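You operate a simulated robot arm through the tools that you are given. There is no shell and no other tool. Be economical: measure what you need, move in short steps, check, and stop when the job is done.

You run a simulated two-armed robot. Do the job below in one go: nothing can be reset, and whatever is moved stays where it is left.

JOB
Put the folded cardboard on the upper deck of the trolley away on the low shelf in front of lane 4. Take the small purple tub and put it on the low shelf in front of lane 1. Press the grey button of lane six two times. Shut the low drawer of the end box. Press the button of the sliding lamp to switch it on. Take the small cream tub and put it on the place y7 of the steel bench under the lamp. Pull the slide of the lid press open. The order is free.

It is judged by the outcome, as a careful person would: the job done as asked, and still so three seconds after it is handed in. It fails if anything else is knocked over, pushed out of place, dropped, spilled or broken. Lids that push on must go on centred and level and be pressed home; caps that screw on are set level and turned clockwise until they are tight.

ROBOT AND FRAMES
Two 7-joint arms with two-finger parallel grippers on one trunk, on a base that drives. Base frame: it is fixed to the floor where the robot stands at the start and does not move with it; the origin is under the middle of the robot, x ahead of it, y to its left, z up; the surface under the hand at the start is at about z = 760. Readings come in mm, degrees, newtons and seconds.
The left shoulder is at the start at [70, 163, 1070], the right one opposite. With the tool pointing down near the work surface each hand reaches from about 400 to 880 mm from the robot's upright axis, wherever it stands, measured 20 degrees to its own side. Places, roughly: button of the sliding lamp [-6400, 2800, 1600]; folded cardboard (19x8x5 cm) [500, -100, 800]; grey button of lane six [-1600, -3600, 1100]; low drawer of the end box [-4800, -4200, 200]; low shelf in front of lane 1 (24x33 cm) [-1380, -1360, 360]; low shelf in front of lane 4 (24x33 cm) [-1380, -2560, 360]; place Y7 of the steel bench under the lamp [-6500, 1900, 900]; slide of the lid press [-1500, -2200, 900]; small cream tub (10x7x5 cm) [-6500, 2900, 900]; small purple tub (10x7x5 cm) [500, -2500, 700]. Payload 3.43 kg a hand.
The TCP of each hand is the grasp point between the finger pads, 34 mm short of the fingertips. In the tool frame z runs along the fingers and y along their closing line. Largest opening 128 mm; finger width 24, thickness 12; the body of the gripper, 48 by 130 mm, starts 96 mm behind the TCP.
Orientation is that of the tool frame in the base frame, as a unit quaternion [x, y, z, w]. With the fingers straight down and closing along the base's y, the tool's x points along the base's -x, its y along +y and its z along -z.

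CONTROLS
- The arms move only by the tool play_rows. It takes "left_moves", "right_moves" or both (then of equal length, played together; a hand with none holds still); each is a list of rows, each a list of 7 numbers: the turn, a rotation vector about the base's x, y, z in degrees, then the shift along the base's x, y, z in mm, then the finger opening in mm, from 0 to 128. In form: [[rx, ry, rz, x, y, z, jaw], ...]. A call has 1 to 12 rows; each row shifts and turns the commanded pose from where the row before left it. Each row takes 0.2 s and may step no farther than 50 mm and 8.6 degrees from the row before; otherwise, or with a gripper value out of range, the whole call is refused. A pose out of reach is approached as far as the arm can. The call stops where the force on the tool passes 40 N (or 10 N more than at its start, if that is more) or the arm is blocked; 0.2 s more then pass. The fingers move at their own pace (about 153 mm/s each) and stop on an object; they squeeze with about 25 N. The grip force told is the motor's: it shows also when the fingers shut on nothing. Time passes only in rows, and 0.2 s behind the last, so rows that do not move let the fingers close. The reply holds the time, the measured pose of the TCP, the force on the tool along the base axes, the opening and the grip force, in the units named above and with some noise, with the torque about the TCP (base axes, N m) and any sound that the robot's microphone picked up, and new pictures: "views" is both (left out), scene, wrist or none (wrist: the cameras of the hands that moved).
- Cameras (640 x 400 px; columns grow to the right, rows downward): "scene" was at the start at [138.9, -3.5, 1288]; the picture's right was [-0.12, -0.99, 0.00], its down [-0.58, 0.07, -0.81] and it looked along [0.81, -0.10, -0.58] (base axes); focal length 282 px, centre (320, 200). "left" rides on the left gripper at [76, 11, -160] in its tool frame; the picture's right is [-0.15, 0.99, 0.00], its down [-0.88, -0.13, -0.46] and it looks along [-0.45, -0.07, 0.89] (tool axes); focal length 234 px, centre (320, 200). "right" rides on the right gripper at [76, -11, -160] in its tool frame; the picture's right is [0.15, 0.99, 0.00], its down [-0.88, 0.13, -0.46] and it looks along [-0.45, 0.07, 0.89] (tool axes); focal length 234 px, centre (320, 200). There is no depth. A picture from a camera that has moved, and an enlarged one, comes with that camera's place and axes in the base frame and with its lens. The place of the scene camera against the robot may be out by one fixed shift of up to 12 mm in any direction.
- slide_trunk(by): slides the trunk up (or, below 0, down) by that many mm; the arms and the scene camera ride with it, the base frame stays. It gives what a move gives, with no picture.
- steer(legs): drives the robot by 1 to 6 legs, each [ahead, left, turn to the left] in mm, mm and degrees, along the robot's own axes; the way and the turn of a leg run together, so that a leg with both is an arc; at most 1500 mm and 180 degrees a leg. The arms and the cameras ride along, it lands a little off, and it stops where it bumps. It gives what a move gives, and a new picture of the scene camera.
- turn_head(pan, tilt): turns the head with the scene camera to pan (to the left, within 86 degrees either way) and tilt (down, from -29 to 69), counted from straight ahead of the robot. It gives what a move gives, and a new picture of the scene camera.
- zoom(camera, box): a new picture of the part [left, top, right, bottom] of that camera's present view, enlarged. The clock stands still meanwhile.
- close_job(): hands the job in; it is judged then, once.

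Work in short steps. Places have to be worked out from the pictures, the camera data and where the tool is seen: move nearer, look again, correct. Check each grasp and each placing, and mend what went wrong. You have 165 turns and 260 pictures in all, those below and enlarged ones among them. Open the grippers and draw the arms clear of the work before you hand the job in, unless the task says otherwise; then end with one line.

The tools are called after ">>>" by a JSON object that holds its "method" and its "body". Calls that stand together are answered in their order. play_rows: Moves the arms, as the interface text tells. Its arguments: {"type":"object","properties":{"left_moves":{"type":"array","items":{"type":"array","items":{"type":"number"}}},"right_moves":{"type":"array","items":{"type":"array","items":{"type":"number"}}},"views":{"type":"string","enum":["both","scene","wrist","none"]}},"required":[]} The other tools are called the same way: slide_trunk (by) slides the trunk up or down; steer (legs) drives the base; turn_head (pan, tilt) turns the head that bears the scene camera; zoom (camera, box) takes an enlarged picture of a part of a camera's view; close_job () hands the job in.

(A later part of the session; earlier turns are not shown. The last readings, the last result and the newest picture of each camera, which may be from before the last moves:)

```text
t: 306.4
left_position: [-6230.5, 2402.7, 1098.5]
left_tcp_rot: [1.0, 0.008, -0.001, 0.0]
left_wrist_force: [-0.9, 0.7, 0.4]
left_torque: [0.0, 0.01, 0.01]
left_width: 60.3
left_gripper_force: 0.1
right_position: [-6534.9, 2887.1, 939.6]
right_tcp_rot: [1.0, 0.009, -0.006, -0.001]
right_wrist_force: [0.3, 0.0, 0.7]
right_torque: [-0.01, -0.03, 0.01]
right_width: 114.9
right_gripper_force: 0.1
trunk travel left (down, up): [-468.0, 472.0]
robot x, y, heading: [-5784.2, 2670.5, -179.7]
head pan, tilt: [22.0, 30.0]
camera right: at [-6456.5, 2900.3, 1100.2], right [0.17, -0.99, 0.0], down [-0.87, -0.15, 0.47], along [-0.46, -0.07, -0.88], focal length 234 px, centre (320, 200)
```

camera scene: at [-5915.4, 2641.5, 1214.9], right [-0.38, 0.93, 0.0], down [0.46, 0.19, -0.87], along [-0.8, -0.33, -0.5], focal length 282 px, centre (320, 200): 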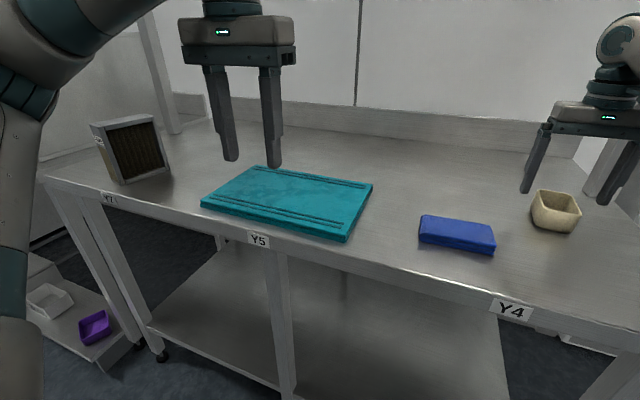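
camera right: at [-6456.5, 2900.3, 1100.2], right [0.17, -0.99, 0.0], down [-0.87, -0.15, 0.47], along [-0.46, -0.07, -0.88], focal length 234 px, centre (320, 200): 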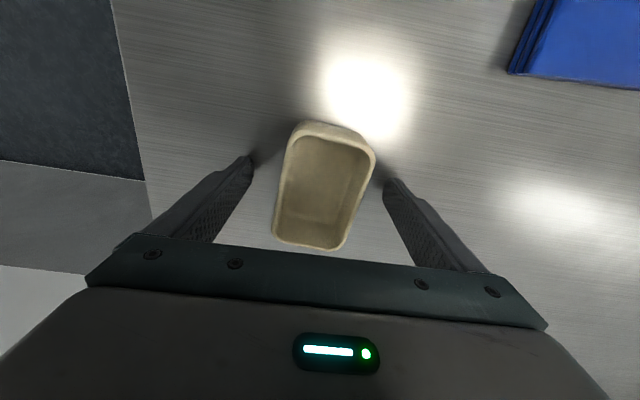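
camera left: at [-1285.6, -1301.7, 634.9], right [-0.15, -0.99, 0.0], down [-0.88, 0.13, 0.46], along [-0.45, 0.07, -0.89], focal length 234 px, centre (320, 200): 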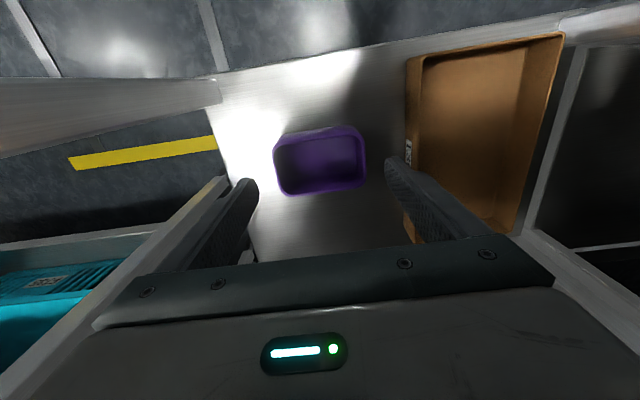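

Fingertip shadows are close to the bench. I'll step down 4 mm at a time for contact.

>>> {"method": "play_rows", "body": {"right_moves": [[0, 0, 0, 0, 0, -4, 115], [0, 0, 0, 0, 0, -4, 115], [0, 0, 0, 0, 0, -3, 115], [0, 0, 0, 0, 0, 0, 115]], "views": "none"}}

```text
t: 307.4
left_position: [-6229.3, 2402.7, 1099.9]
left_tcp_rot: [1.0, 0.009, -0.002, -0.001]
left_wrist_force: [0.8, -0.2, 0.6]
left_torque: [0.02, 0.01, -0.01]
left_width: 60.1
left_gripper_force: 0.0
right_position: [-6534.5, 2887.8, 935.2]
right_tcp_rot: [1.0, 0.009, -0.011, 0.0]
right_wrist_force: [-15.8, 3.2, 34.5]
right_torque: [-1.28, 0.13, -0.36]
right_width: 114.2
right_gripper_force: 0.1
trunk travel left (down, up): [-468.0, 472.0]
robot x, y, heading: [-5780.3, 2669.5, -179.8]
head pan, tilt: [22.0, 30.0]
```

The fingertips rest on the bench (z≈901). I'll rise to about 939 and close on the tub.

>>> {"method": "play_rows", "body": {"right_moves": [[0, 0, 0, 0, 0, 11, 115], [0, 0, 0, 0, 0, 0, 95], [0, 0, 0, 0, 0, 0, 80], [0, 0, 0, 0, 0, 0, 68], [0, 0, 0, 0, 0, 0, 58], [0, 0, 0, 0, 0, 0, 58]], "views": "wrist"}}

```text
t: 308.9
left_position: [-6229.5, 2401.9, 1098.6]
left_tcp_rot: [1.0, 0.009, -0.001, -0.001]
left_wrist_force: [-0.2, -0.3, -0.4]
left_torque: [0.02, 0.0, 0.02]
left_width: 60.0
left_gripper_force: 0.1
right_position: [-6535.2, 2888.0, 939.8]
right_tcp_rot: [1.0, 0.009, -0.006, -0.001]
right_wrist_force: [0.4, 0.5, 1.0]
right_torque: [0.02, 0.02, 0.01]
right_width: 61.3
right_gripper_force: 24.7
trunk travel left (down, up): [-468.0, 472.0]
robot x, y, heading: [-5782.5, 2671.7, -180.2]
head pan, tilt: [22.0, 30.0]
camera right: at [-6456.4, 2900.5, 1100.6], right [0.17, -0.99, 0.0], down [-0.87, -0.15, 0.47], along [-0.46, -0.07, -0.89], focal length 234 px, centre (320, 200)
```

right: 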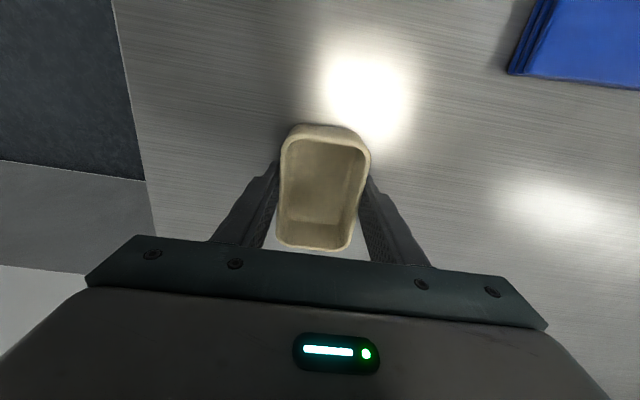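

Gripped at 61 mm. I'll lift, back off 300 mm and strafe left to look at place Y7.

>>> {"method": "play_rows", "body": {"right_moves": [[0, 0, 0, 0, 0, 20, 52], [0, 0, 0, 0, 0, 40, 52], [0, 0, 0, 0, 0, 40, 52], [0, 0, 0, 30, 0, 20, 52], [0, 0, 0, 40, 0, 0, 52], [0, 0, 0, 40, 0, 0, 52]], "views": "wrist"}}

>>> {"method": "steer", "body": {"legs": [[-300, 0, 0], [0, 850, 0]]}}

>>> {"method": "turn_head", "body": {"pan": 0, "tilt": 28}}

```text
t: 310.2
left_position: [-6228.5, 2402.3, 1099.5]
left_tcp_rot: [1.0, 0.009, -0.001, 0.0]
left_wrist_force: [-0.1, 0.5, 1.2]
left_torque: [-0.02, 0.0, 0.01]
left_width: 60.0
left_gripper_force: 0.0
right_position: [-6423.9, 2889.4, 1059.6]
right_tcp_rot: [1.0, 0.01, -0.006, -0.001]
right_wrist_force: [0.9, 0.5, 0.2]
right_torque: [0.01, 0.02, -0.01]
right_width: 61.2
right_gripper_force: 25.2
trunk travel left (down, up): [-468.0, 472.0]
robot x, y, heading: [-5784.8, 2668.5, -179.8]
head pan, tilt: [22.0, 30.0]
camera right: at [-6345.1, 2902.0, 1219.6], right [0.16, -0.99, 0.0], down [-0.87, -0.15, 0.47], along [-0.46, -0.07, -0.88], focal length 234 px, centre (320, 200)
```

right: 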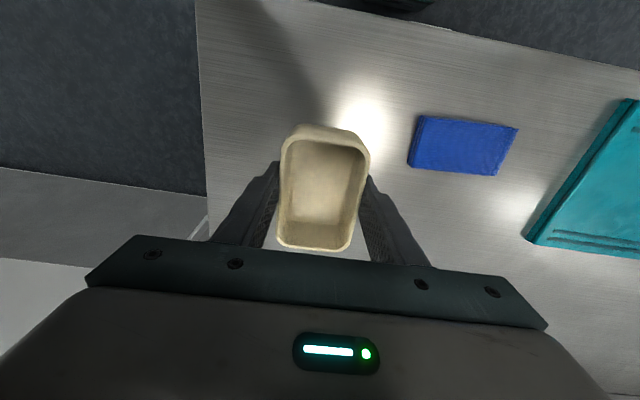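

```text
t: 316.4
left_position: [-5926.9, 1548.0, 1099.3]
left_tcp_rot: [1.0, 0.009, -0.001, -0.001]
left_wrist_force: [-0.6, -0.8, 0.3]
left_torque: [-0.02, 0.02, 0.05]
left_width: 60.3
left_gripper_force: 0.0
right_position: [-6122.2, 2034.0, 1058.1]
right_tcp_rot: [1.0, 0.009, -0.006, -0.001]
right_wrist_force: [0.5, -0.4, -0.8]
right_torque: [-0.01, -0.01, -0.04]
right_width: 61.1
right_gripper_force: 24.2
trunk travel left (down, up): [-468.0, 472.0]
robot x, y, heading: [-5480.1, 1814.5, -179.9]
head pan, tilt: [22.0, 30.0]
camera scene: at [-5611.6, 1786.6, 1214.8], right [-0.38, 0.93, 0.0], down [0.46, 0.19, -0.87], along [-0.8, -0.33, -0.5], focal length 282 px, centre (320, 200)
```

scene: 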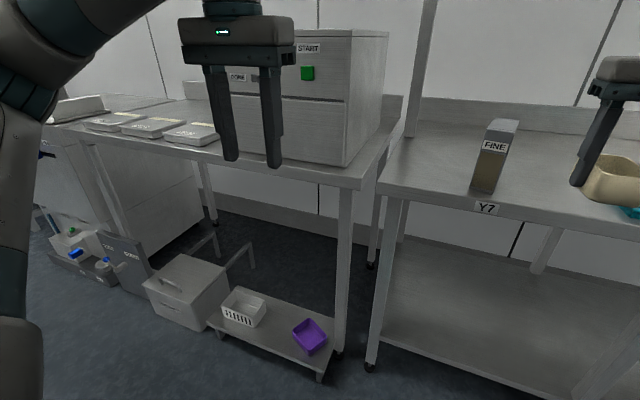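

```text
t: 317.3
left_position: [-5924.8, 1547.4, 1100.1]
left_tcp_rot: [1.0, 0.008, -0.001, 0.0]
left_wrist_force: [0.6, -0.4, 0.1]
left_torque: [-0.01, 0.01, -0.01]
left_width: 59.7
left_gripper_force: 0.0
right_position: [-6122.7, 2032.8, 1058.8]
right_tcp_rot: [1.0, 0.01, -0.006, 0.0]
right_wrist_force: [0.2, -0.5, 0.4]
right_torque: [0.01, -0.01, 0.0]
right_width: 60.9
right_gripper_force: 24.9
trunk travel left (down, up): [-468.0, 472.0]
robot x, y, heading: [-5478.2, 1815.8, -179.8]
head pan, tilt: [0.0, 28.0]
camera scene: at [-5619.0, 1820.8, 1217.9], right [0.0, 1.0, 0.0], down [0.47, 0.0, -0.88], along [-0.88, 0.0, -0.47], focal length 282 px, centre (320, 200)
```

scene: 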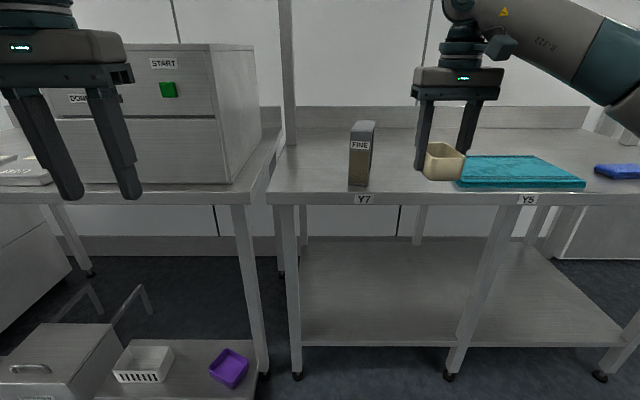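

A "FINE" filter stands upright at the front of Y7. I'll enlarge to see the spot behind it and any marking.

>>> {"method": "zoom", "body": {"camera": "scene", "box": [260, 90, 470, 220]}}

>>> {"method": "zoom", "body": {"camera": "right", "box": [0, 0, 640, 400]}}

```text
3.05 times, centred on (365, 155) of scene
camera zoom: at [-5619.0, 1820.8, 1217.9], right [0.0, 1.0, 0.0], down [0.47, 0.0, -0.88], along [-0.88, 0.0, -0.47], focal length 858 px, centre (183, 337)
```

zoom: 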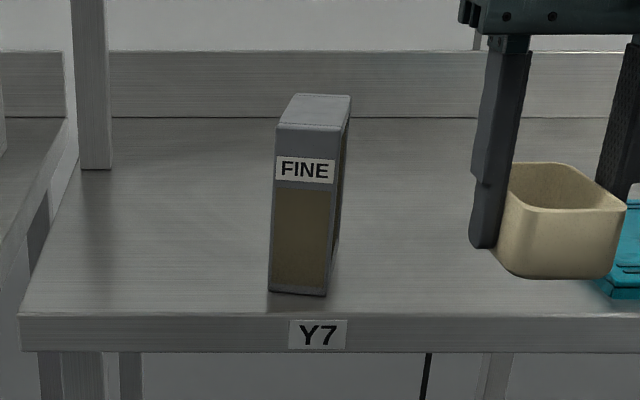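

```text
1.00 times, centred on (320, 200) of right (not enlarged: the box is as wide or as high as the picture)
camera zoom: at [-6042.7, 2047.1, 1219.0], right [0.17, -0.99, 0.0], down [-0.87, -0.15, 0.47], along [-0.46, -0.07, -0.88], focal length 234 px, centre (320, 200)
```

zoom: 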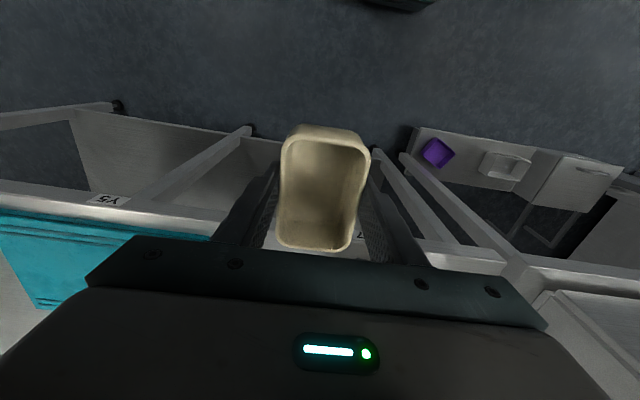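

No marking, so I'll set the tub behind the filter in line with the Y7 label, at about (-6505, 1936). I'll raise the trunk 85 mm so the tub passes over the filter, then strafe and drive in.

>>> {"method": "slide_trunk", "body": {"by": 85}}

>>> {"method": "steer", "body": {"legs": [[0, 98, 0], [255, 0, 0]]}}

>>> {"method": "play_rows", "body": {"right_moves": [[0, 0, 0, -40, 0, 0, 52], [0, 0, 0, -40, 0, 0, 52], [0, 0, 0, -40, 0, 0, 52]]}}

```text
t: 318.5
left_position: [-5927.5, 1548.1, 1184.1]
left_tcp_rot: [1.0, 0.008, -0.001, -0.001]
left_wrist_force: [0.2, 1.4, -0.1]
left_torque: [0.01, -0.01, -0.03]
left_width: 59.9
left_gripper_force: 0.1
right_position: [-6121.6, 2034.7, 1142.7]
right_tcp_rot: [1.0, 0.009, -0.006, -0.002]
right_wrist_force: [0.6, 0.6, -0.5]
right_torque: [0.0, -0.06, 0.0]
right_width: 60.8
right_gripper_force: 25.2
trunk travel left (down, up): [-553.0, 387.0]
robot x, y, heading: [-5476.3, 1814.2, -179.7]
head pan, tilt: [0.0, 28.0]
```

```text
t: 321.1
left_position: [-6184.3, 1451.3, 1184.6]
left_tcp_rot: [1.0, 0.008, -0.003, -0.001]
left_wrist_force: [-0.2, -0.6, 0.2]
left_torque: [0.02, -0.02, -0.04]
left_width: 60.1
left_gripper_force: 0.0
right_position: [-6378.8, 1936.8, 1142.9]
right_tcp_rot: [1.0, 0.009, -0.006, -0.001]
right_wrist_force: [-0.1, 0.5, -1.1]
right_torque: [0.01, -0.04, -0.01]
right_width: 61.0
right_gripper_force: 24.7
trunk travel left (down, up): [-553.0, 387.0]
robot x, y, heading: [-5739.8, 1714.3, -180.1]
head pan, tilt: [0.0, 28.0]
camera scene: at [-5876.5, 1722.3, 1303.0], right [0.0, 1.0, 0.0], down [0.47, 0.0, -0.88], along [-0.88, 0.0, -0.47], focal length 282 px, centre (320, 200)
```

scene: 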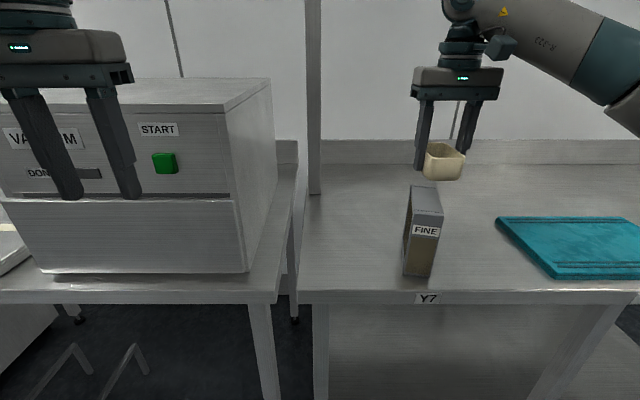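

```text
t: 321.9
left_position: [-6184.2, 1449.2, 1183.6]
left_tcp_rot: [1.0, 0.007, -0.002, -0.003]
left_wrist_force: [-0.3, -0.6, 0.3]
left_torque: [0.05, -0.01, 0.0]
left_width: 60.0
left_gripper_force: 0.0
right_position: [-6498.0, 1933.0, 1145.0]
right_tcp_rot: [1.0, 0.009, -0.005, -0.002]
right_wrist_force: [0.2, -0.5, -1.5]
right_torque: [0.01, 0.0, -0.01]
right_width: 60.9
right_gripper_force: 25.0
trunk travel left (down, up): [-553.0, 387.0]
robot x, y, heading: [-5735.7, 1712.9, -179.8]
head pan, tilt: [0.0, 28.0]
camera scene: at [-5877.2, 1719.6, 1302.8], right [0.0, 1.0, 0.0], down [0.47, 0.0, -0.88], along [-0.88, 0.0, -0.47], focal length 282 px, centre (320, 200)
camera right: at [-6419.8, 1945.9, 1304.9], right [0.16, -0.99, -0.01], down [-0.87, -0.15, 0.46], along [-0.46, -0.07, -0.89], focal length 234 px, centre (320, 200)
```

scene: 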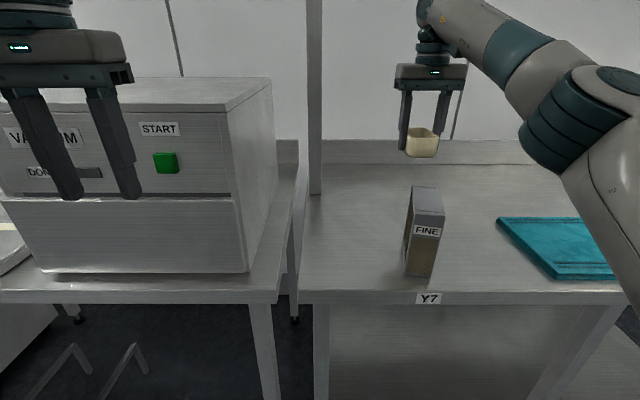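
right: 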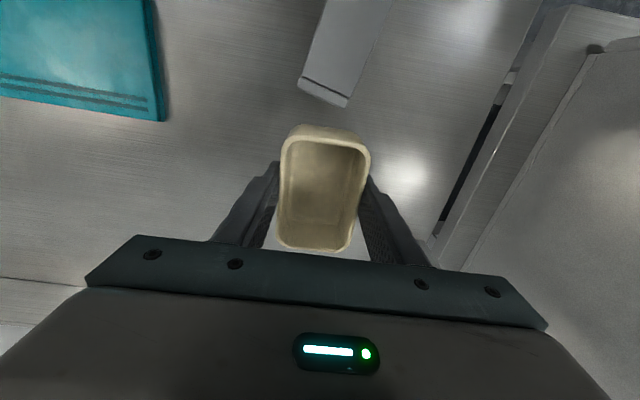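

The filter's rear edge is at x≈-6439, so I'll drive 30 mm further in to keep clearance, then lower.

>>> {"method": "steer", "body": {"legs": [[30, 0, 0]]}}

>>> {"method": "play_rows", "body": {"right_moves": [[0, 0, 0, 0, 2, -40, 52], [0, 0, 0, 0, 0, -40, 52], [0, 0, 0, 0, 0, -40, 52], [0, 0, 0, 0, 0, -40, 52], [0, 0, 0, 0, 0, -25, 52], [0, 0, 0, 0, 0, 0, 52]]}}

```text
t: 322.8
left_position: [-6210.5, 1450.8, 1186.1]
left_tcp_rot: [1.0, 0.008, -0.003, -0.001]
left_wrist_force: [1.0, -0.3, -0.3]
left_torque: [0.01, 0.02, -0.01]
left_width: 60.1
left_gripper_force: 0.0
right_position: [-6524.8, 1935.3, 1146.6]
right_tcp_rot: [1.0, 0.009, -0.007, -0.001]
right_wrist_force: [0.1, -0.2, -0.1]
right_torque: [0.0, 0.0, -0.02]
right_width: 61.0
right_gripper_force: 25.3
trunk travel left (down, up): [-553.0, 387.0]
robot x, y, heading: [-5766.6, 1717.0, -180.0]
head pan, tilt: [0.0, 28.0]
camera scene: at [-5903.5, 1722.4, 1303.4], right [0.0, 1.0, 0.0], down [0.47, 0.0, -0.88], along [-0.88, 0.0, -0.47], focal length 282 px, centre (320, 200)
```

scene: 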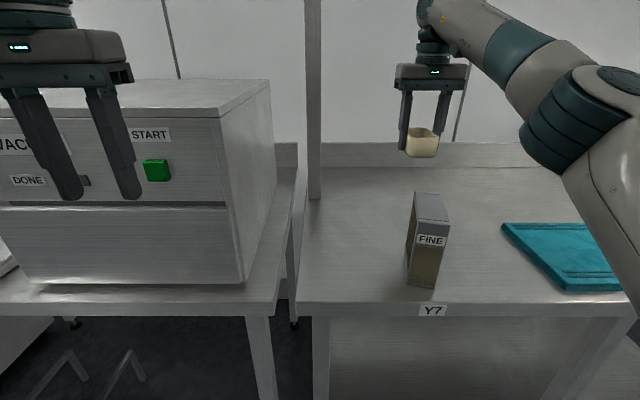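

```text
t: 324.1
left_position: [-6212.3, 1450.1, 1184.6]
left_tcp_rot: [1.0, 0.009, -0.001, -0.001]
left_wrist_force: [0.5, 0.2, 0.1]
left_torque: [0.02, 0.01, -0.03]
left_width: 59.9
left_gripper_force: 0.1
right_position: [-6526.7, 1936.9, 958.3]
right_tcp_rot: [1.0, 0.008, -0.007, -0.001]
right_wrist_force: [0.2, -0.1, -0.1]
right_torque: [-0.01, -0.02, 0.0]
right_width: 61.1
right_gripper_force: 24.2
trunk travel left (down, up): [-553.0, 387.0]
robot x, y, heading: [-5768.6, 1713.4, -180.1]
head pan, tilt: [0.0, 28.0]
camera scene: at [-5905.3, 1722.2, 1303.0], right [0.0, 1.0, 0.0], down [0.47, 0.0, -0.88], along [-0.88, 0.0, -0.47], focal length 282 px, centre (320, 200)
camera right: at [-6448.1, 1950.5, 1118.9], right [0.16, -0.99, 0.0], down [-0.87, -0.15, 0.47], along [-0.46, -0.07, -0.88], focal length 234 px, centre (320, 200)
```

scene: 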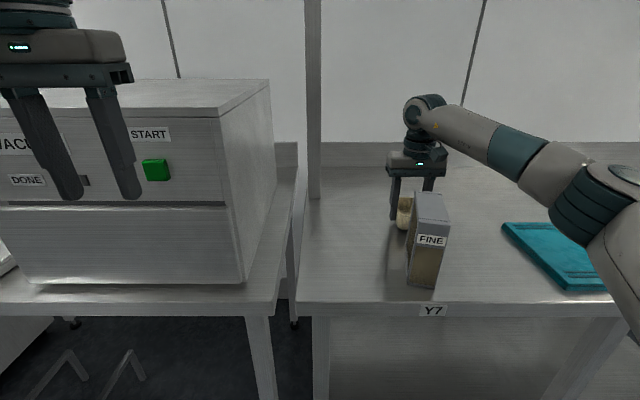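
right: 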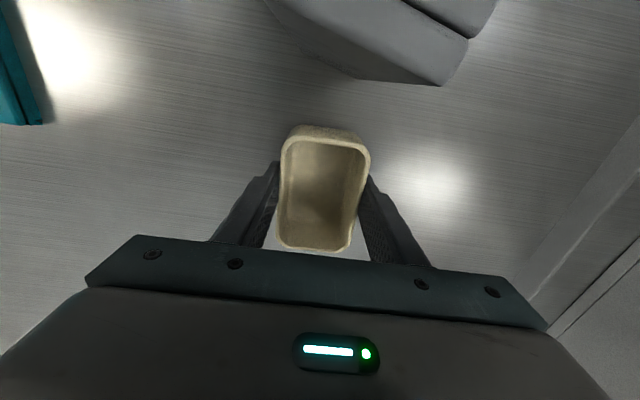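

Clear of the filter. I'll lower the last 18 mm in small steps to contact.

>>> {"method": "play_rows", "body": {"right_moves": [[0, 0, 0, 0, 0, -12, 52], [0, 0, 0, 0, 0, -3, 52], [0, 0, 0, 0, 0, -2, 52], [0, 0, 0, 0, 0, -2, 52], [0, 0, 0, 0, 0, -2, 52], [0, 0, 0, 0, 0, 0, 52]], "views": "none"}}

```text
t: 325.6
left_position: [-6213.5, 1450.0, 1185.0]
left_tcp_rot: [1.0, 0.008, -0.002, 0.0]
left_wrist_force: [0.8, 0.4, -0.6]
left_torque: [-0.01, 0.01, 0.02]
left_width: 60.0
left_gripper_force: 0.0
right_position: [-6525.5, 1938.5, 939.9]
right_tcp_rot: [1.0, 0.009, -0.008, -0.001]
right_wrist_force: [-0.5, -0.2, 5.3]
right_torque: [-0.09, -0.24, 0.02]
right_width: 60.9
right_gripper_force: 24.6
trunk travel left (down, up): [-553.0, 387.0]
robot x, y, heading: [-5764.2, 1716.0, -179.9]
head pan, tilt: [0.0, 28.0]
```

Contact (5 N): it stands on the bench. I'll open to 85 and lift straight up high.

>>> {"method": "play_rows", "body": {"right_moves": [[0, 0, 0, 0, 0, 0, 70], [0, 0, 0, 0, 0, 0, 85], [0, 0, 0, 0, 0, 25, 85], [0, 0, 0, 0, 0, 40, 85], [0, 0, 0, 0, 0, 45, 85], [0, 0, 0, 0, 0, 45, 85], [0, 0, 0, 0, 0, 45, 85], [0, 0, 0, 0, 0, 0, 85]]}}

```text
t: 327.4
left_position: [-6213.0, 1450.0, 1184.4]
left_tcp_rot: [1.0, 0.008, -0.002, 0.0]
left_wrist_force: [0.0, 0.9, 0.9]
left_torque: [-0.06, -0.03, 0.0]
left_width: 60.4
left_gripper_force: 0.1
right_position: [-6526.7, 1938.2, 1140.1]
right_tcp_rot: [1.0, 0.009, -0.005, -0.001]
right_wrist_force: [0.3, 0.5, 0.6]
right_torque: [-0.01, -0.03, -0.01]
right_width: 84.8
right_gripper_force: 0.0
trunk travel left (down, up): [-553.0, 387.0]
robot x, y, heading: [-5765.6, 1715.7, -179.9]
head pan, tilt: [0.0, 28.0]
camera scene: at [-5906.4, 1723.1, 1302.8], right [0.0, 1.0, 0.0], down [0.47, 0.0, -0.88], along [-0.88, 0.0, -0.47], focal length 282 px, centre (320, 200)
camera right: at [-6447.8, 1951.7, 1299.3], right [0.16, -0.99, 0.0], down [-0.87, -0.15, 0.47], along [-0.46, -0.07, -0.89], focal length 234 px, centre (320, 200)
```

scene: 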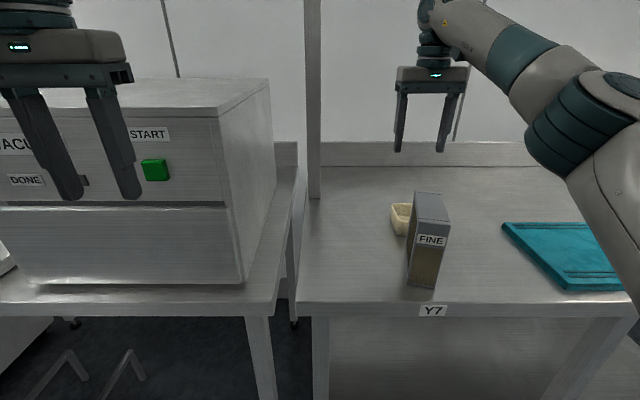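
right: 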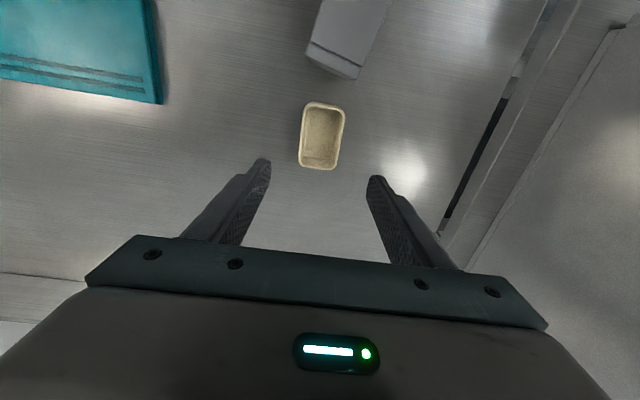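

The cream tub stands on Y7. I'll back away, turn left to face -y, and look for the end box.

>>> {"method": "steer", "body": {"legs": [[-400, 0, 0], [0, 0, 90]]}}

>>> {"method": "turn_head", "body": {"pan": 0, "tilt": 10}}

```text
t: 333.7
left_position: [-5105.9, 1267.5, 1184.0]
left_tcp_rot: [0.704, 0.71, -0.001, 0.002]
left_wrist_force: [0.8, 0.4, -0.3]
left_torque: [0.02, 0.0, 0.0]
left_width: 59.9
left_gripper_force: 0.1
right_position: [-5592.3, 958.0, 1139.7]
right_tcp_rot: [0.702, 0.712, -0.005, 0.004]
right_wrist_force: [-1.0, 0.1, 0.4]
right_torque: [-0.03, -0.01, 0.0]
right_width: 85.3
right_gripper_force: 0.1
trunk travel left (down, up): [-553.0, 387.0]
robot x, y, heading: [-5367.6, 1718.4, -90.2]
head pan, tilt: [0.0, 28.0]
stopped in leg 2: the robot was blocked; the commanded pose is now the measured one
camera scene: at [-5367.2, 1582.4, 1303.0], right [-1.0, 0.0, 0.0], down [0.0, 0.47, -0.88], along [0.0, -0.88, -0.47], focal length 282 px, centre (320, 200)
```

scene: 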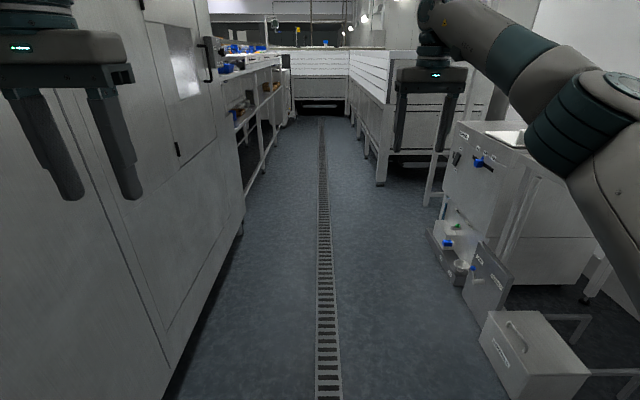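

```text
t: 334.5
left_position: [-5105.1, 1268.1, 1184.4]
left_tcp_rot: [0.703, 0.711, 0.0, 0.001]
left_wrist_force: [0.6, 0.7, -0.3]
left_torque: [-0.01, -0.03, 0.01]
left_width: 60.1
left_gripper_force: 0.1
right_position: [-5593.1, 957.4, 1138.6]
right_tcp_rot: [0.702, 0.712, -0.005, 0.003]
right_wrist_force: [-0.5, 0.7, -0.4]
right_torque: [0.04, -0.02, -0.04]
right_width: 84.9
right_gripper_force: 0.1
trunk travel left (down, up): [-553.0, 387.0]
robot x, y, heading: [-5363.3, 1713.3, -90.0]
head pan, tilt: [0.0, 10.0]
camera scene: at [-5367.2, 1580.6, 1332.0], right [-1.0, 0.0, 0.0], down [0.0, 0.17, -0.98], along [0.0, -0.98, -0.17], focal length 282 px, centre (320, 200)
```

scene: 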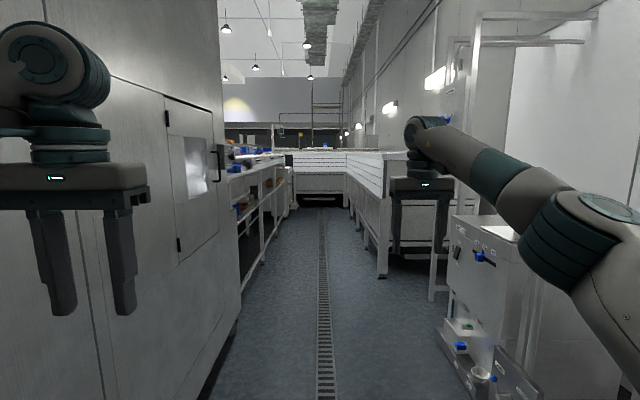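

The turn ended just at the stop, with an elbow near the machine wall on the left. I'll shift right 180 mm, tuck the right hand in, and drive down the corridor.

>>> {"method": "steer", "body": {"legs": [[0, -150, 0]]}}

>>> {"method": "play_rows", "body": {"right_moves": [[0, 0, 0, 0, 45, 5, 60], [0, 0, 0, 0, 45, 5, 40], [0, 0, 0, 0, 45, 5, 20], [0, 0, 0, 0, 45, 5, 0], [0, 0, 0, 0, 45, 5, 0], [0, 0, 0, 0, 45, 5, 0], [0, 0, 0, 0, 40, 5, 0]], "views": "scene"}}

```text
t: 335.9
left_position: [-5255.1, 1267.0, 1184.1]
left_tcp_rot: [0.704, 0.71, 0.0, 0.001]
left_wrist_force: [0.5, -0.4, 0.4]
left_torque: [0.01, -0.03, 0.0]
left_width: 60.1
left_gripper_force: 0.0
right_position: [-5743.9, 958.8, 1140.8]
right_tcp_rot: [0.703, 0.711, -0.005, 0.004]
right_wrist_force: [-0.4, -0.2, 0.5]
right_torque: [0.01, -0.02, -0.01]
right_width: 85.1
right_gripper_force: 0.0
trunk travel left (down, up): [-553.0, 387.0]
robot x, y, heading: [-5519.4, 1714.0, -90.4]
head pan, tilt: [0.0, 10.0]
camera scene: at [-5516.6, 1581.2, 1332.1], right [-1.0, 0.0, 0.0], down [0.0, 0.17, -0.98], along [0.0, -0.98, -0.17], focal length 282 px, centre (320, 200)
```

scene: 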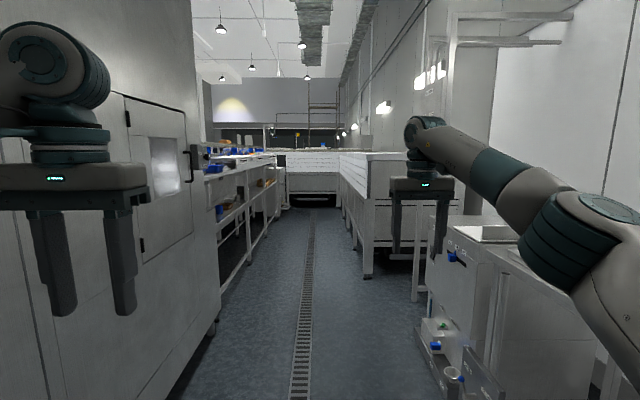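

```text
t: 337.5
left_position: [-5256.0, 1269.2, 1183.2]
left_tcp_rot: [0.704, 0.71, -0.002, 0.002]
left_wrist_force: [0.1, 0.9, 0.3]
left_torque: [-0.03, 0.01, 0.01]
left_width: 59.8
left_gripper_force: 0.0
right_position: [-5743.8, 1269.9, 1174.4]
right_tcp_rot: [0.703, 0.711, -0.005, 0.004]
right_wrist_force: [1.3, 0.3, -0.9]
right_torque: [0.0, -0.02, -0.03]
right_width: 0.1
right_gripper_force: 24.9
trunk travel left (down, up): [-553.0, 387.0]
robot x, y, heading: [-5514.5, 1717.0, -90.4]
head pan, tilt: [0.0, 10.0]
camera scene: at [-5517.0, 1582.4, 1332.3], right [-1.0, 0.0, 0.0], down [0.0, 0.17, -0.98], along [0.0, -0.98, -0.17], focal length 282 px, centre (320, 200)
```

scene: 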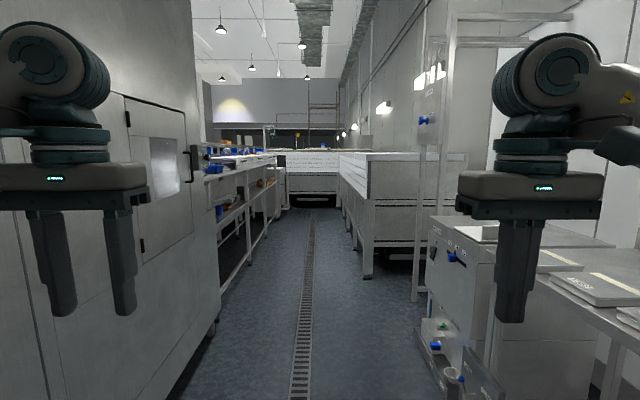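

The corridor is about 1.4 m wide and clear. I'll drive 4200 mm along it, drifting a bit left to keep centred.

>>> {"method": "steer", "body": {"legs": [[1480, 90, 0], [1480, 80, 0], [1400, 0, 0]]}}

>>> {"method": "turn_head", "body": {"pan": 20, "tilt": 20}}

```text
t: 358.4
left_position: [-5118.7, -3095.8, 1185.2]
left_tcp_rot: [0.701, 0.713, -0.001, 0.001]
left_wrist_force: [0.4, 0.1, 0.0]
left_torque: [0.0, -0.03, -0.01]
left_width: 59.6
left_gripper_force: 0.1
right_position: [-5604.9, -3098.9, 1174.6]
right_tcp_rot: [0.699, 0.715, -0.004, 0.003]
right_wrist_force: [-1.1, -0.1, 0.4]
right_torque: [-0.02, -0.02, -0.01]
right_width: 0.1
right_gripper_force: 24.4
trunk travel left (down, up): [-553.0, 387.0]
robot x, y, heading: [-5383.0, -2648.2, -89.6]
head pan, tilt: [0.0, 10.0]
camera scene: at [-5380.9, -2785.3, 1332.1], right [-1.0, 0.0, 0.0], down [0.0, 0.17, -0.98], along [0.0, -0.98, -0.17], focal length 282 px, centre (320, 200)
```

scene: 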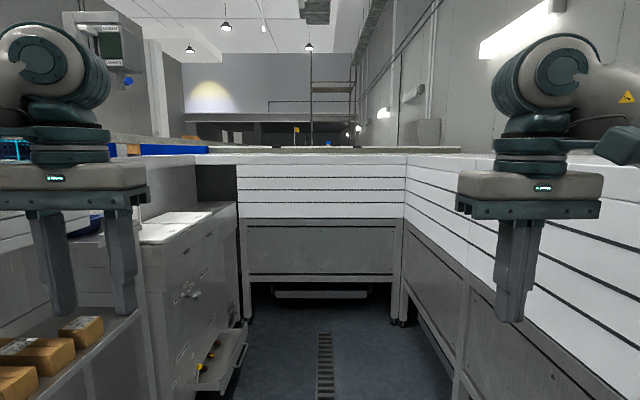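

```text
t: 359.2
left_position: [-5117.5, -3095.4, 1183.4]
left_tcp_rot: [0.701, 0.713, -0.002, 0.001]
left_wrist_force: [-0.2, 0.4, 0.2]
left_torque: [-0.02, -0.03, 0.0]
left_width: 60.0
left_gripper_force: 0.0
right_position: [-5604.2, -3099.9, 1173.8]
right_tcp_rot: [0.7, 0.715, -0.006, 0.003]
right_wrist_force: [0.2, -0.1, 0.1]
right_torque: [-0.01, 0.02, 0.04]
right_width: 0.0
right_gripper_force: 25.3
trunk travel left (down, up): [-553.0, 387.0]
robot x, y, heading: [-5384.0, -2650.8, -89.6]
head pan, tilt: [20.0, 20.0]
camera scene: at [-5349.2, -2779.5, 1315.9], right [-0.94, -0.35, 0.0], down [-0.12, 0.32, -0.94], along [0.33, -0.88, -0.34], focal length 282 px, centre (320, 200)
```

scene: 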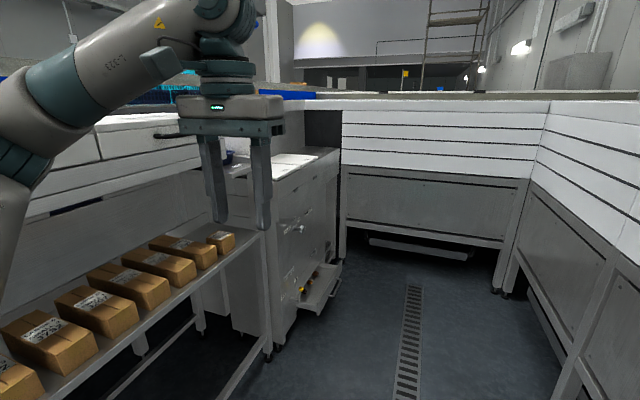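

I see the end box on the left with its low drawer pulled out into the aisle; it must be pushed toward +x. I'll enlarge.

>>> {"method": "zoom", "body": {"camera": "scene", "box": [250, 170, 370, 350]}}

```text
2.22 times, centred on (310, 260) of scene
camera zoom: at [-5349.2, -2779.5, 1315.9], right [-0.94, -0.35, 0.0], down [-0.12, 0.32, -0.94], along [0.33, -0.88, -0.34], focal length 626 px, centre (342, 67)
```

zoom: 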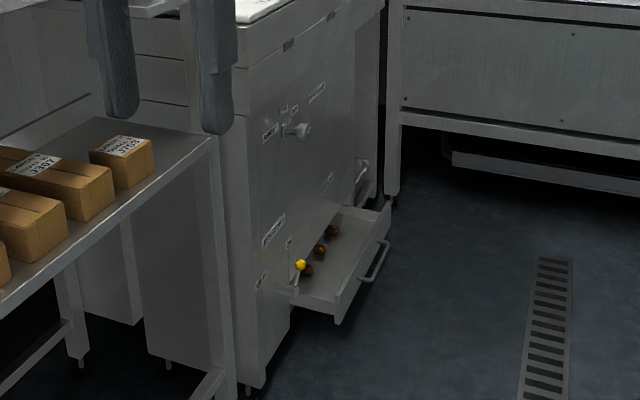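

The drawer front is at x≈-4885, spanning y -3990 to -4440 at z≈130–250; closed it should be near x≈-4700. I'll drive to y≈-3990, turn to face +x, and look at it closely.

>>> {"method": "steer", "body": {"legs": [[1340, -130, 0], [0, 0, 90]]}}

>>> {"method": "turn_head", "body": {"pan": -15, "tilt": 50}}

```text
t: 363.5
left_position: [-5187.2, -3940.8, 1185.0]
left_tcp_rot: [0.68, 0.734, 0.004, 0.008]
left_wrist_force: [-0.7, -1.5, -0.5]
left_torque: [0.14, -0.13, 0.01]
left_width: 59.9
left_gripper_force: 0.1
right_position: [-5668.1, -3957.1, 1165.4]
right_tcp_rot: [0.677, 0.736, -0.009, 0.004]
right_wrist_force: [1.2, -3.0, 2.3]
right_torque: [0.5, 0.16, -0.05]
right_width: 0.0
right_gripper_force: 24.9
trunk travel left (down, up): [-553.0, 387.0]
robot x, y, heading: [-5440.5, -3508.2, -88.1]
head pan, tilt: [20.0, 20.0]
stopped in leg 1: the robot was blocked; the commanded pose is now the measured one
camera scene: at [-5285.1, -3632.7, 1319.6], right [-0.92, -0.37, 0.09], down [-0.21, 0.31, -0.93], along [0.32, -0.87, -0.37], focal length 282 px, centre (320, 200)
```

scene: 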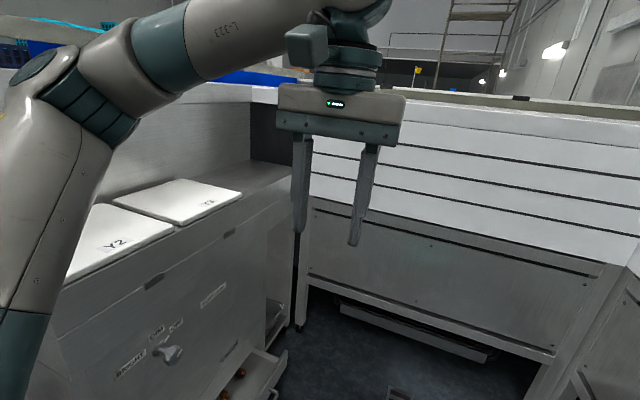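

```text
t: 364.5
left_position: [-5185.5, -3936.2, 1186.0]
left_tcp_rot: [0.674, 0.739, 0.003, 0.01]
left_wrist_force: [-0.5, 0.8, 0.2]
left_torque: [-0.01, -0.04, 0.02]
left_width: 60.0
left_gripper_force: 0.0
right_position: [-5664.5, -3960.6, 1163.7]
right_tcp_rot: [0.671, 0.741, -0.009, 0.005]
right_wrist_force: [-0.4, -1.2, 0.6]
right_torque: [0.03, -0.01, 0.02]
right_width: 0.0
right_gripper_force: 25.2
trunk travel left (down, up): [-553.0, 387.0]
robot x, y, heading: [-5438.3, -3513.4, -87.0]
head pan, tilt: [-15.0, 50.0]
camera scene: at [-5344.9, -3618.8, 1277.5], right [-0.97, 0.21, 0.08], down [0.1, 0.74, -0.66], along [-0.2, -0.64, -0.75], focal length 282 px, centre (320, 200)
```

scene: 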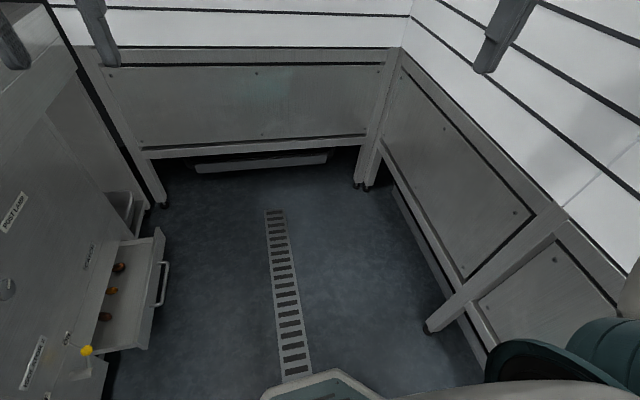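

The robot is blocked and slightly tilted; probably the right elbow is on the white bench at right. I'll back off 150 mm and move left.

>>> {"method": "steer", "body": {"legs": [[-150, 0, 0], [0, 100, 0]]}}

>>> {"method": "turn_head", "body": {"pan": -55, "tilt": 25}}

```text
t: 365.2
left_position: [-5219.0, -3977.9, 1196.5]
left_tcp_rot: [0.579, 0.815, 0.024, 0.022]
left_wrist_force: [1.9, -0.6, -0.8]
left_torque: [0.0, 0.16, 0.01]
left_width: 59.7
left_gripper_force: 0.0
right_position: [-5712.2, -4048.2, 1109.5]
right_tcp_rot: [0.673, 0.739, 0.024, 0.027]
right_wrist_force: [-1.1, 0.0, 1.4]
right_torque: [0.07, -0.06, 0.0]
right_width: 0.1
right_gripper_force: 25.3
trunk travel left (down, up): [-553.0, 387.0]
robot x, y, heading: [-5422.2, -3552.5, -80.1]
head pan, tilt: [-15.0, 50.0]
stopped in leg 1: the robot was blocked; the commanded pose is now the measured one
camera scene: at [-5294.5, -3651.4, 1279.7], right [-0.99, 0.09, 0.1], down [0.01, 0.75, -0.66], along [-0.13, -0.65, -0.75], focal length 282 px, centre (320, 200)
```

scene: 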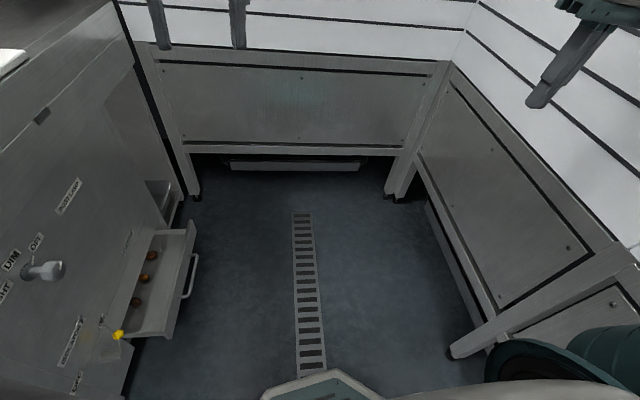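

```text
t: 366.3
left_position: [-5217.6, -3970.2, 1194.4]
left_tcp_rot: [0.582, 0.812, 0.026, 0.027]
left_wrist_force: [0.6, 0.9, 0.1]
left_torque: [0.0, 0.02, 0.03]
left_width: 59.9
left_gripper_force: 0.0
right_position: [-5707.0, -4046.0, 1108.4]
right_tcp_rot: [0.663, 0.747, 0.023, 0.03]
right_wrist_force: [-0.5, -0.3, 1.0]
right_torque: [-0.01, 0.01, 0.0]
right_width: 0.0
right_gripper_force: 24.9
trunk travel left (down, up): [-553.0, 387.0]
robot x, y, heading: [-5417.0, -3552.0, -80.2]
head pan, tilt: [-55.0, 25.0]
camera scene: at [-5352.5, -3635.9, 1320.5], right [-0.71, 0.7, 0.05], down [0.21, 0.28, -0.94], along [-0.67, -0.65, -0.35], focal length 282 px, centre (320, 200)
```

scene: 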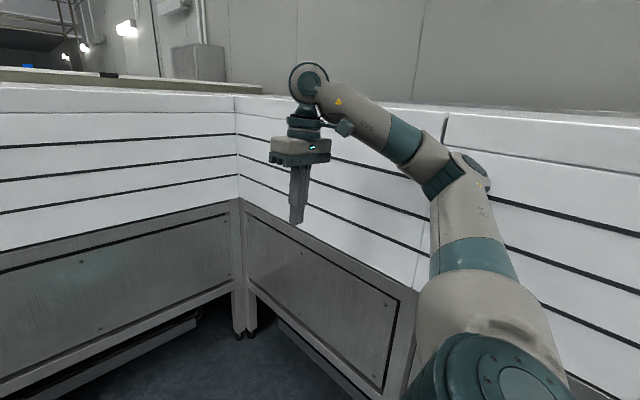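

Reversing made the robot turn, so the right elbow seems caught against the right panel. I'll strafe left, away from it, instead.

>>> {"method": "steer", "body": {"legs": [[0, 80, 0]]}}

```text
t: 367.1
left_position: [-5278.9, -4020.6, 1190.9]
left_tcp_rot: [0.524, 0.848, 0.057, 0.053]
left_wrist_force: [1.5, -2.0, -0.2]
left_torque: [0.21, 0.27, 0.03]
left_width: 59.8
left_gripper_force: 0.1
right_position: [-5813.6, -4103.2, 1028.3]
right_tcp_rot: [0.727, 0.682, 0.065, 0.055]
right_wrist_force: [0.2, -0.6, -1.2]
right_torque: [0.05, -0.06, 0.03]
right_width: 0.1
right_gripper_force: 25.3
trunk travel left (down, up): [-553.0, 387.0]
robot x, y, heading: [-5392.6, -3575.3, -76.3]
head pan, tilt: [-55.0, 25.0]
stopped in leg 1: the robot was blocked; the commanded pose is now the measured one
camera scene: at [-5326.4, -3659.7, 1321.4], right [-0.75, 0.66, 0.05], down [0.2, 0.3, -0.93], along [-0.63, -0.69, -0.35], focal length 282 px, centre (320, 200)
```

scene: 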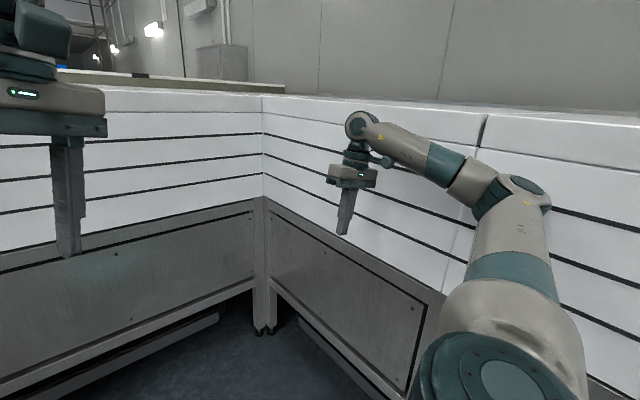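

Both arms read as displaced, so something is touching. I'll look to the left side before moving again.

>>> {"method": "turn_head", "body": {"pan": 75, "tilt": 15}}

```text
t: 369.2
left_position: [-5282.1, -4012.9, 1190.5]
left_tcp_rot: [0.526, 0.847, 0.056, 0.054]
left_wrist_force: [0.3, 0.1, 0.4]
left_torque: [-0.03, 0.0, -0.03]
left_width: 60.3
left_gripper_force: 0.1
right_position: [-5806.1, -4099.0, 1032.1]
right_tcp_rot: [0.718, 0.691, 0.063, 0.057]
right_wrist_force: [0.8, -0.2, -0.3]
right_torque: [0.01, 0.0, -0.05]
right_width: 0.0
right_gripper_force: 25.1
trunk travel left (down, up): [-553.0, 387.0]
robot x, y, heading: [-5395.6, -3572.6, -76.1]
head pan, tilt: [75.0, 15.0]
camera scene: at [-5174.2, -3584.4, 1321.2], right [-0.02, -1.0, 0.03], down [-0.34, -0.02, -0.94], along [0.94, -0.03, -0.34], focal length 282 px, centre (320, 200)
```

scene: 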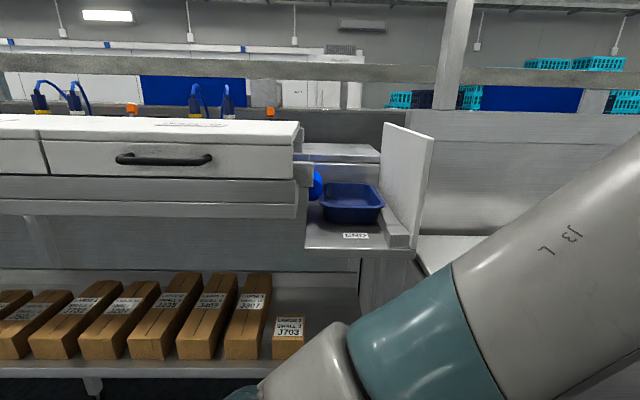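

Both hands have drifted relative to the body; the right one is about 300 mm outward and lower, so that arm is being dragged. I'll move the right hand inward and up, turning it back, to free it.

>>> {"method": "play_rows", "body": {"right_moves": [[0, 0, 3, 25, 0, 15, 0], [0, 0, 3, 30, 0, 15, 0], [0, 0, 3, 30, 0, 15, 0], [0, 0, 3, 30, 0, 15, 0], [0, 0, 3, 30, 0, 15, 0], [0, 0, 0, 30, 0, 15, 0]], "views": "none"}}

>>> {"method": "turn_head", "body": {"pan": -70, "tilt": 25}}

```text
t: 369.5
left_position: [-5317.9, -4024.1, 1182.0]
left_tcp_rot: [0.519, 0.848, 0.077, 0.078]
left_wrist_force: [3.2, -1.2, 2.0]
left_torque: [0.16, 0.41, 0.05]
left_width: 60.2
left_gripper_force: 0.0
right_position: [-5851.4, -4105.4, 993.4]
right_tcp_rot: [0.738, 0.667, 0.081, 0.062]
right_wrist_force: [-1.4, 0.4, 0.0]
right_torque: [-0.04, -0.14, 0.04]
right_width: 0.1
right_gripper_force: 24.6
trunk travel left (down, up): [-553.0, 387.0]
robot x, y, heading: [-5385.8, -3575.7, -75.5]
head pan, tilt: [75.0, 15.0]
stopped in row 1 (left hand): the arm was blocked; the commanded pose is now the measured one
```

```text
t: 371.8
left_position: [-5320.4, -4019.7, 1180.4]
left_tcp_rot: [0.52, 0.847, 0.075, 0.078]
left_wrist_force: [-0.1, -0.4, 0.5]
left_torque: [-0.02, 0.04, 0.0]
left_width: 59.9
left_gripper_force: 0.1
right_position: [-5848.0, -4104.5, 996.3]
right_tcp_rot: [0.733, 0.673, 0.082, 0.062]
right_wrist_force: [0.4, 0.4, -0.3]
right_torque: [-0.01, 0.02, -0.04]
right_width: 0.1
right_gripper_force: 25.5
trunk travel left (down, up): [-553.0, 387.0]
robot x, y, heading: [-5387.4, -3570.0, -75.4]
head pan, tilt: [-70.0, 25.0]
camera scene: at [-5338.6, -3629.8, 1321.2], right [-0.56, 0.83, 0.03], down [0.27, 0.21, -0.94], along [-0.78, -0.52, -0.34], focal length 282 px, centre (320, 200)
```

scene: 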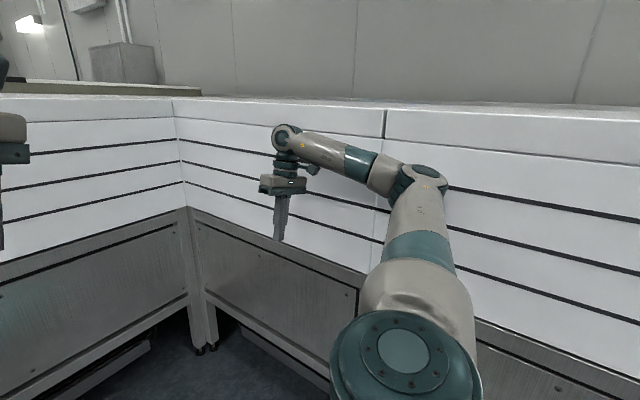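

The report says the left arm is the blocked one: its elbow is behind the white plate at the END station. I'll strafe right, directly away from it, 100 mm.

>>> {"method": "steer", "body": {"legs": [[0, -100, 0]]}}

>>> {"method": "turn_head", "body": {"pan": 70, "tilt": 35}}

```text
t: 372.5
left_position: [-5295.1, -4078.9, 1169.2]
left_tcp_rot: [0.481, 0.865, 0.111, 0.089]
left_wrist_force: [1.4, 1.0, 0.4]
left_torque: [-0.03, 0.19, -0.01]
left_width: 59.9
left_gripper_force: 0.0
right_position: [-5876.1, -4148.7, 880.7]
right_tcp_rot: [0.742, 0.653, 0.143, 0.045]
right_wrist_force: [29.5, 9.2, 10.1]
right_torque: [-1.0, 3.41, 0.14]
right_width: 0.0
right_gripper_force: 24.9
trunk travel left (down, up): [-553.0, 387.0]
robot x, y, heading: [-5366.7, -3578.8, -72.9]
head pan, tilt: [-70.0, 25.0]
stopped in leg 1: the robot was blocked; the commanded pose is now the measured one
camera scene: at [-5323.6, -3642.7, 1321.1], right [-0.6, 0.8, 0.03], down [0.26, 0.23, -0.94], along [-0.75, -0.56, -0.35], focal length 282 px, centre (320, 200)
```

scene: 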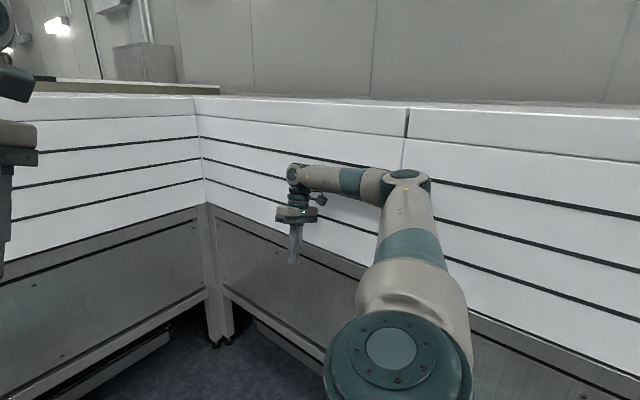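

```text
t: 374.7
left_position: [-5324.1, -4098.0, 1144.6]
left_tcp_rot: [0.462, 0.869, 0.135, 0.112]
left_wrist_force: [-0.6, 0.6, 0.3]
left_torque: [0.0, -0.02, -0.01]
left_width: 59.9
left_gripper_force: 0.0
right_position: [-5838.7, -4236.8, 887.7]
right_tcp_rot: [0.694, 0.705, 0.137, 0.059]
right_wrist_force: [-0.2, 0.5, 0.2]
right_torque: [-0.02, -0.02, 0.0]
right_width: 0.1
right_gripper_force: 24.8
trunk travel left (down, up): [-553.0, 387.0]
robot x, y, heading: [-5358.9, -3615.2, -67.9]
head pan, tilt: [70.0, 35.0]
camera scene: at [-5215.2, -3639.9, 1289.0], right [0.03, -1.0, 0.01], down [-0.6, -0.03, -0.8], along [0.8, 0.02, -0.6], focal length 282 px, centre (320, 200)
```

scene: 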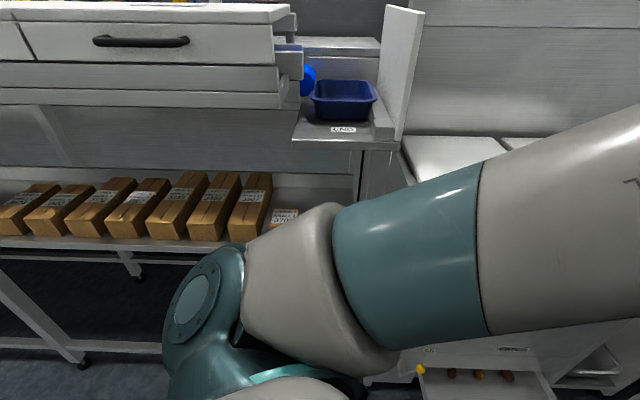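

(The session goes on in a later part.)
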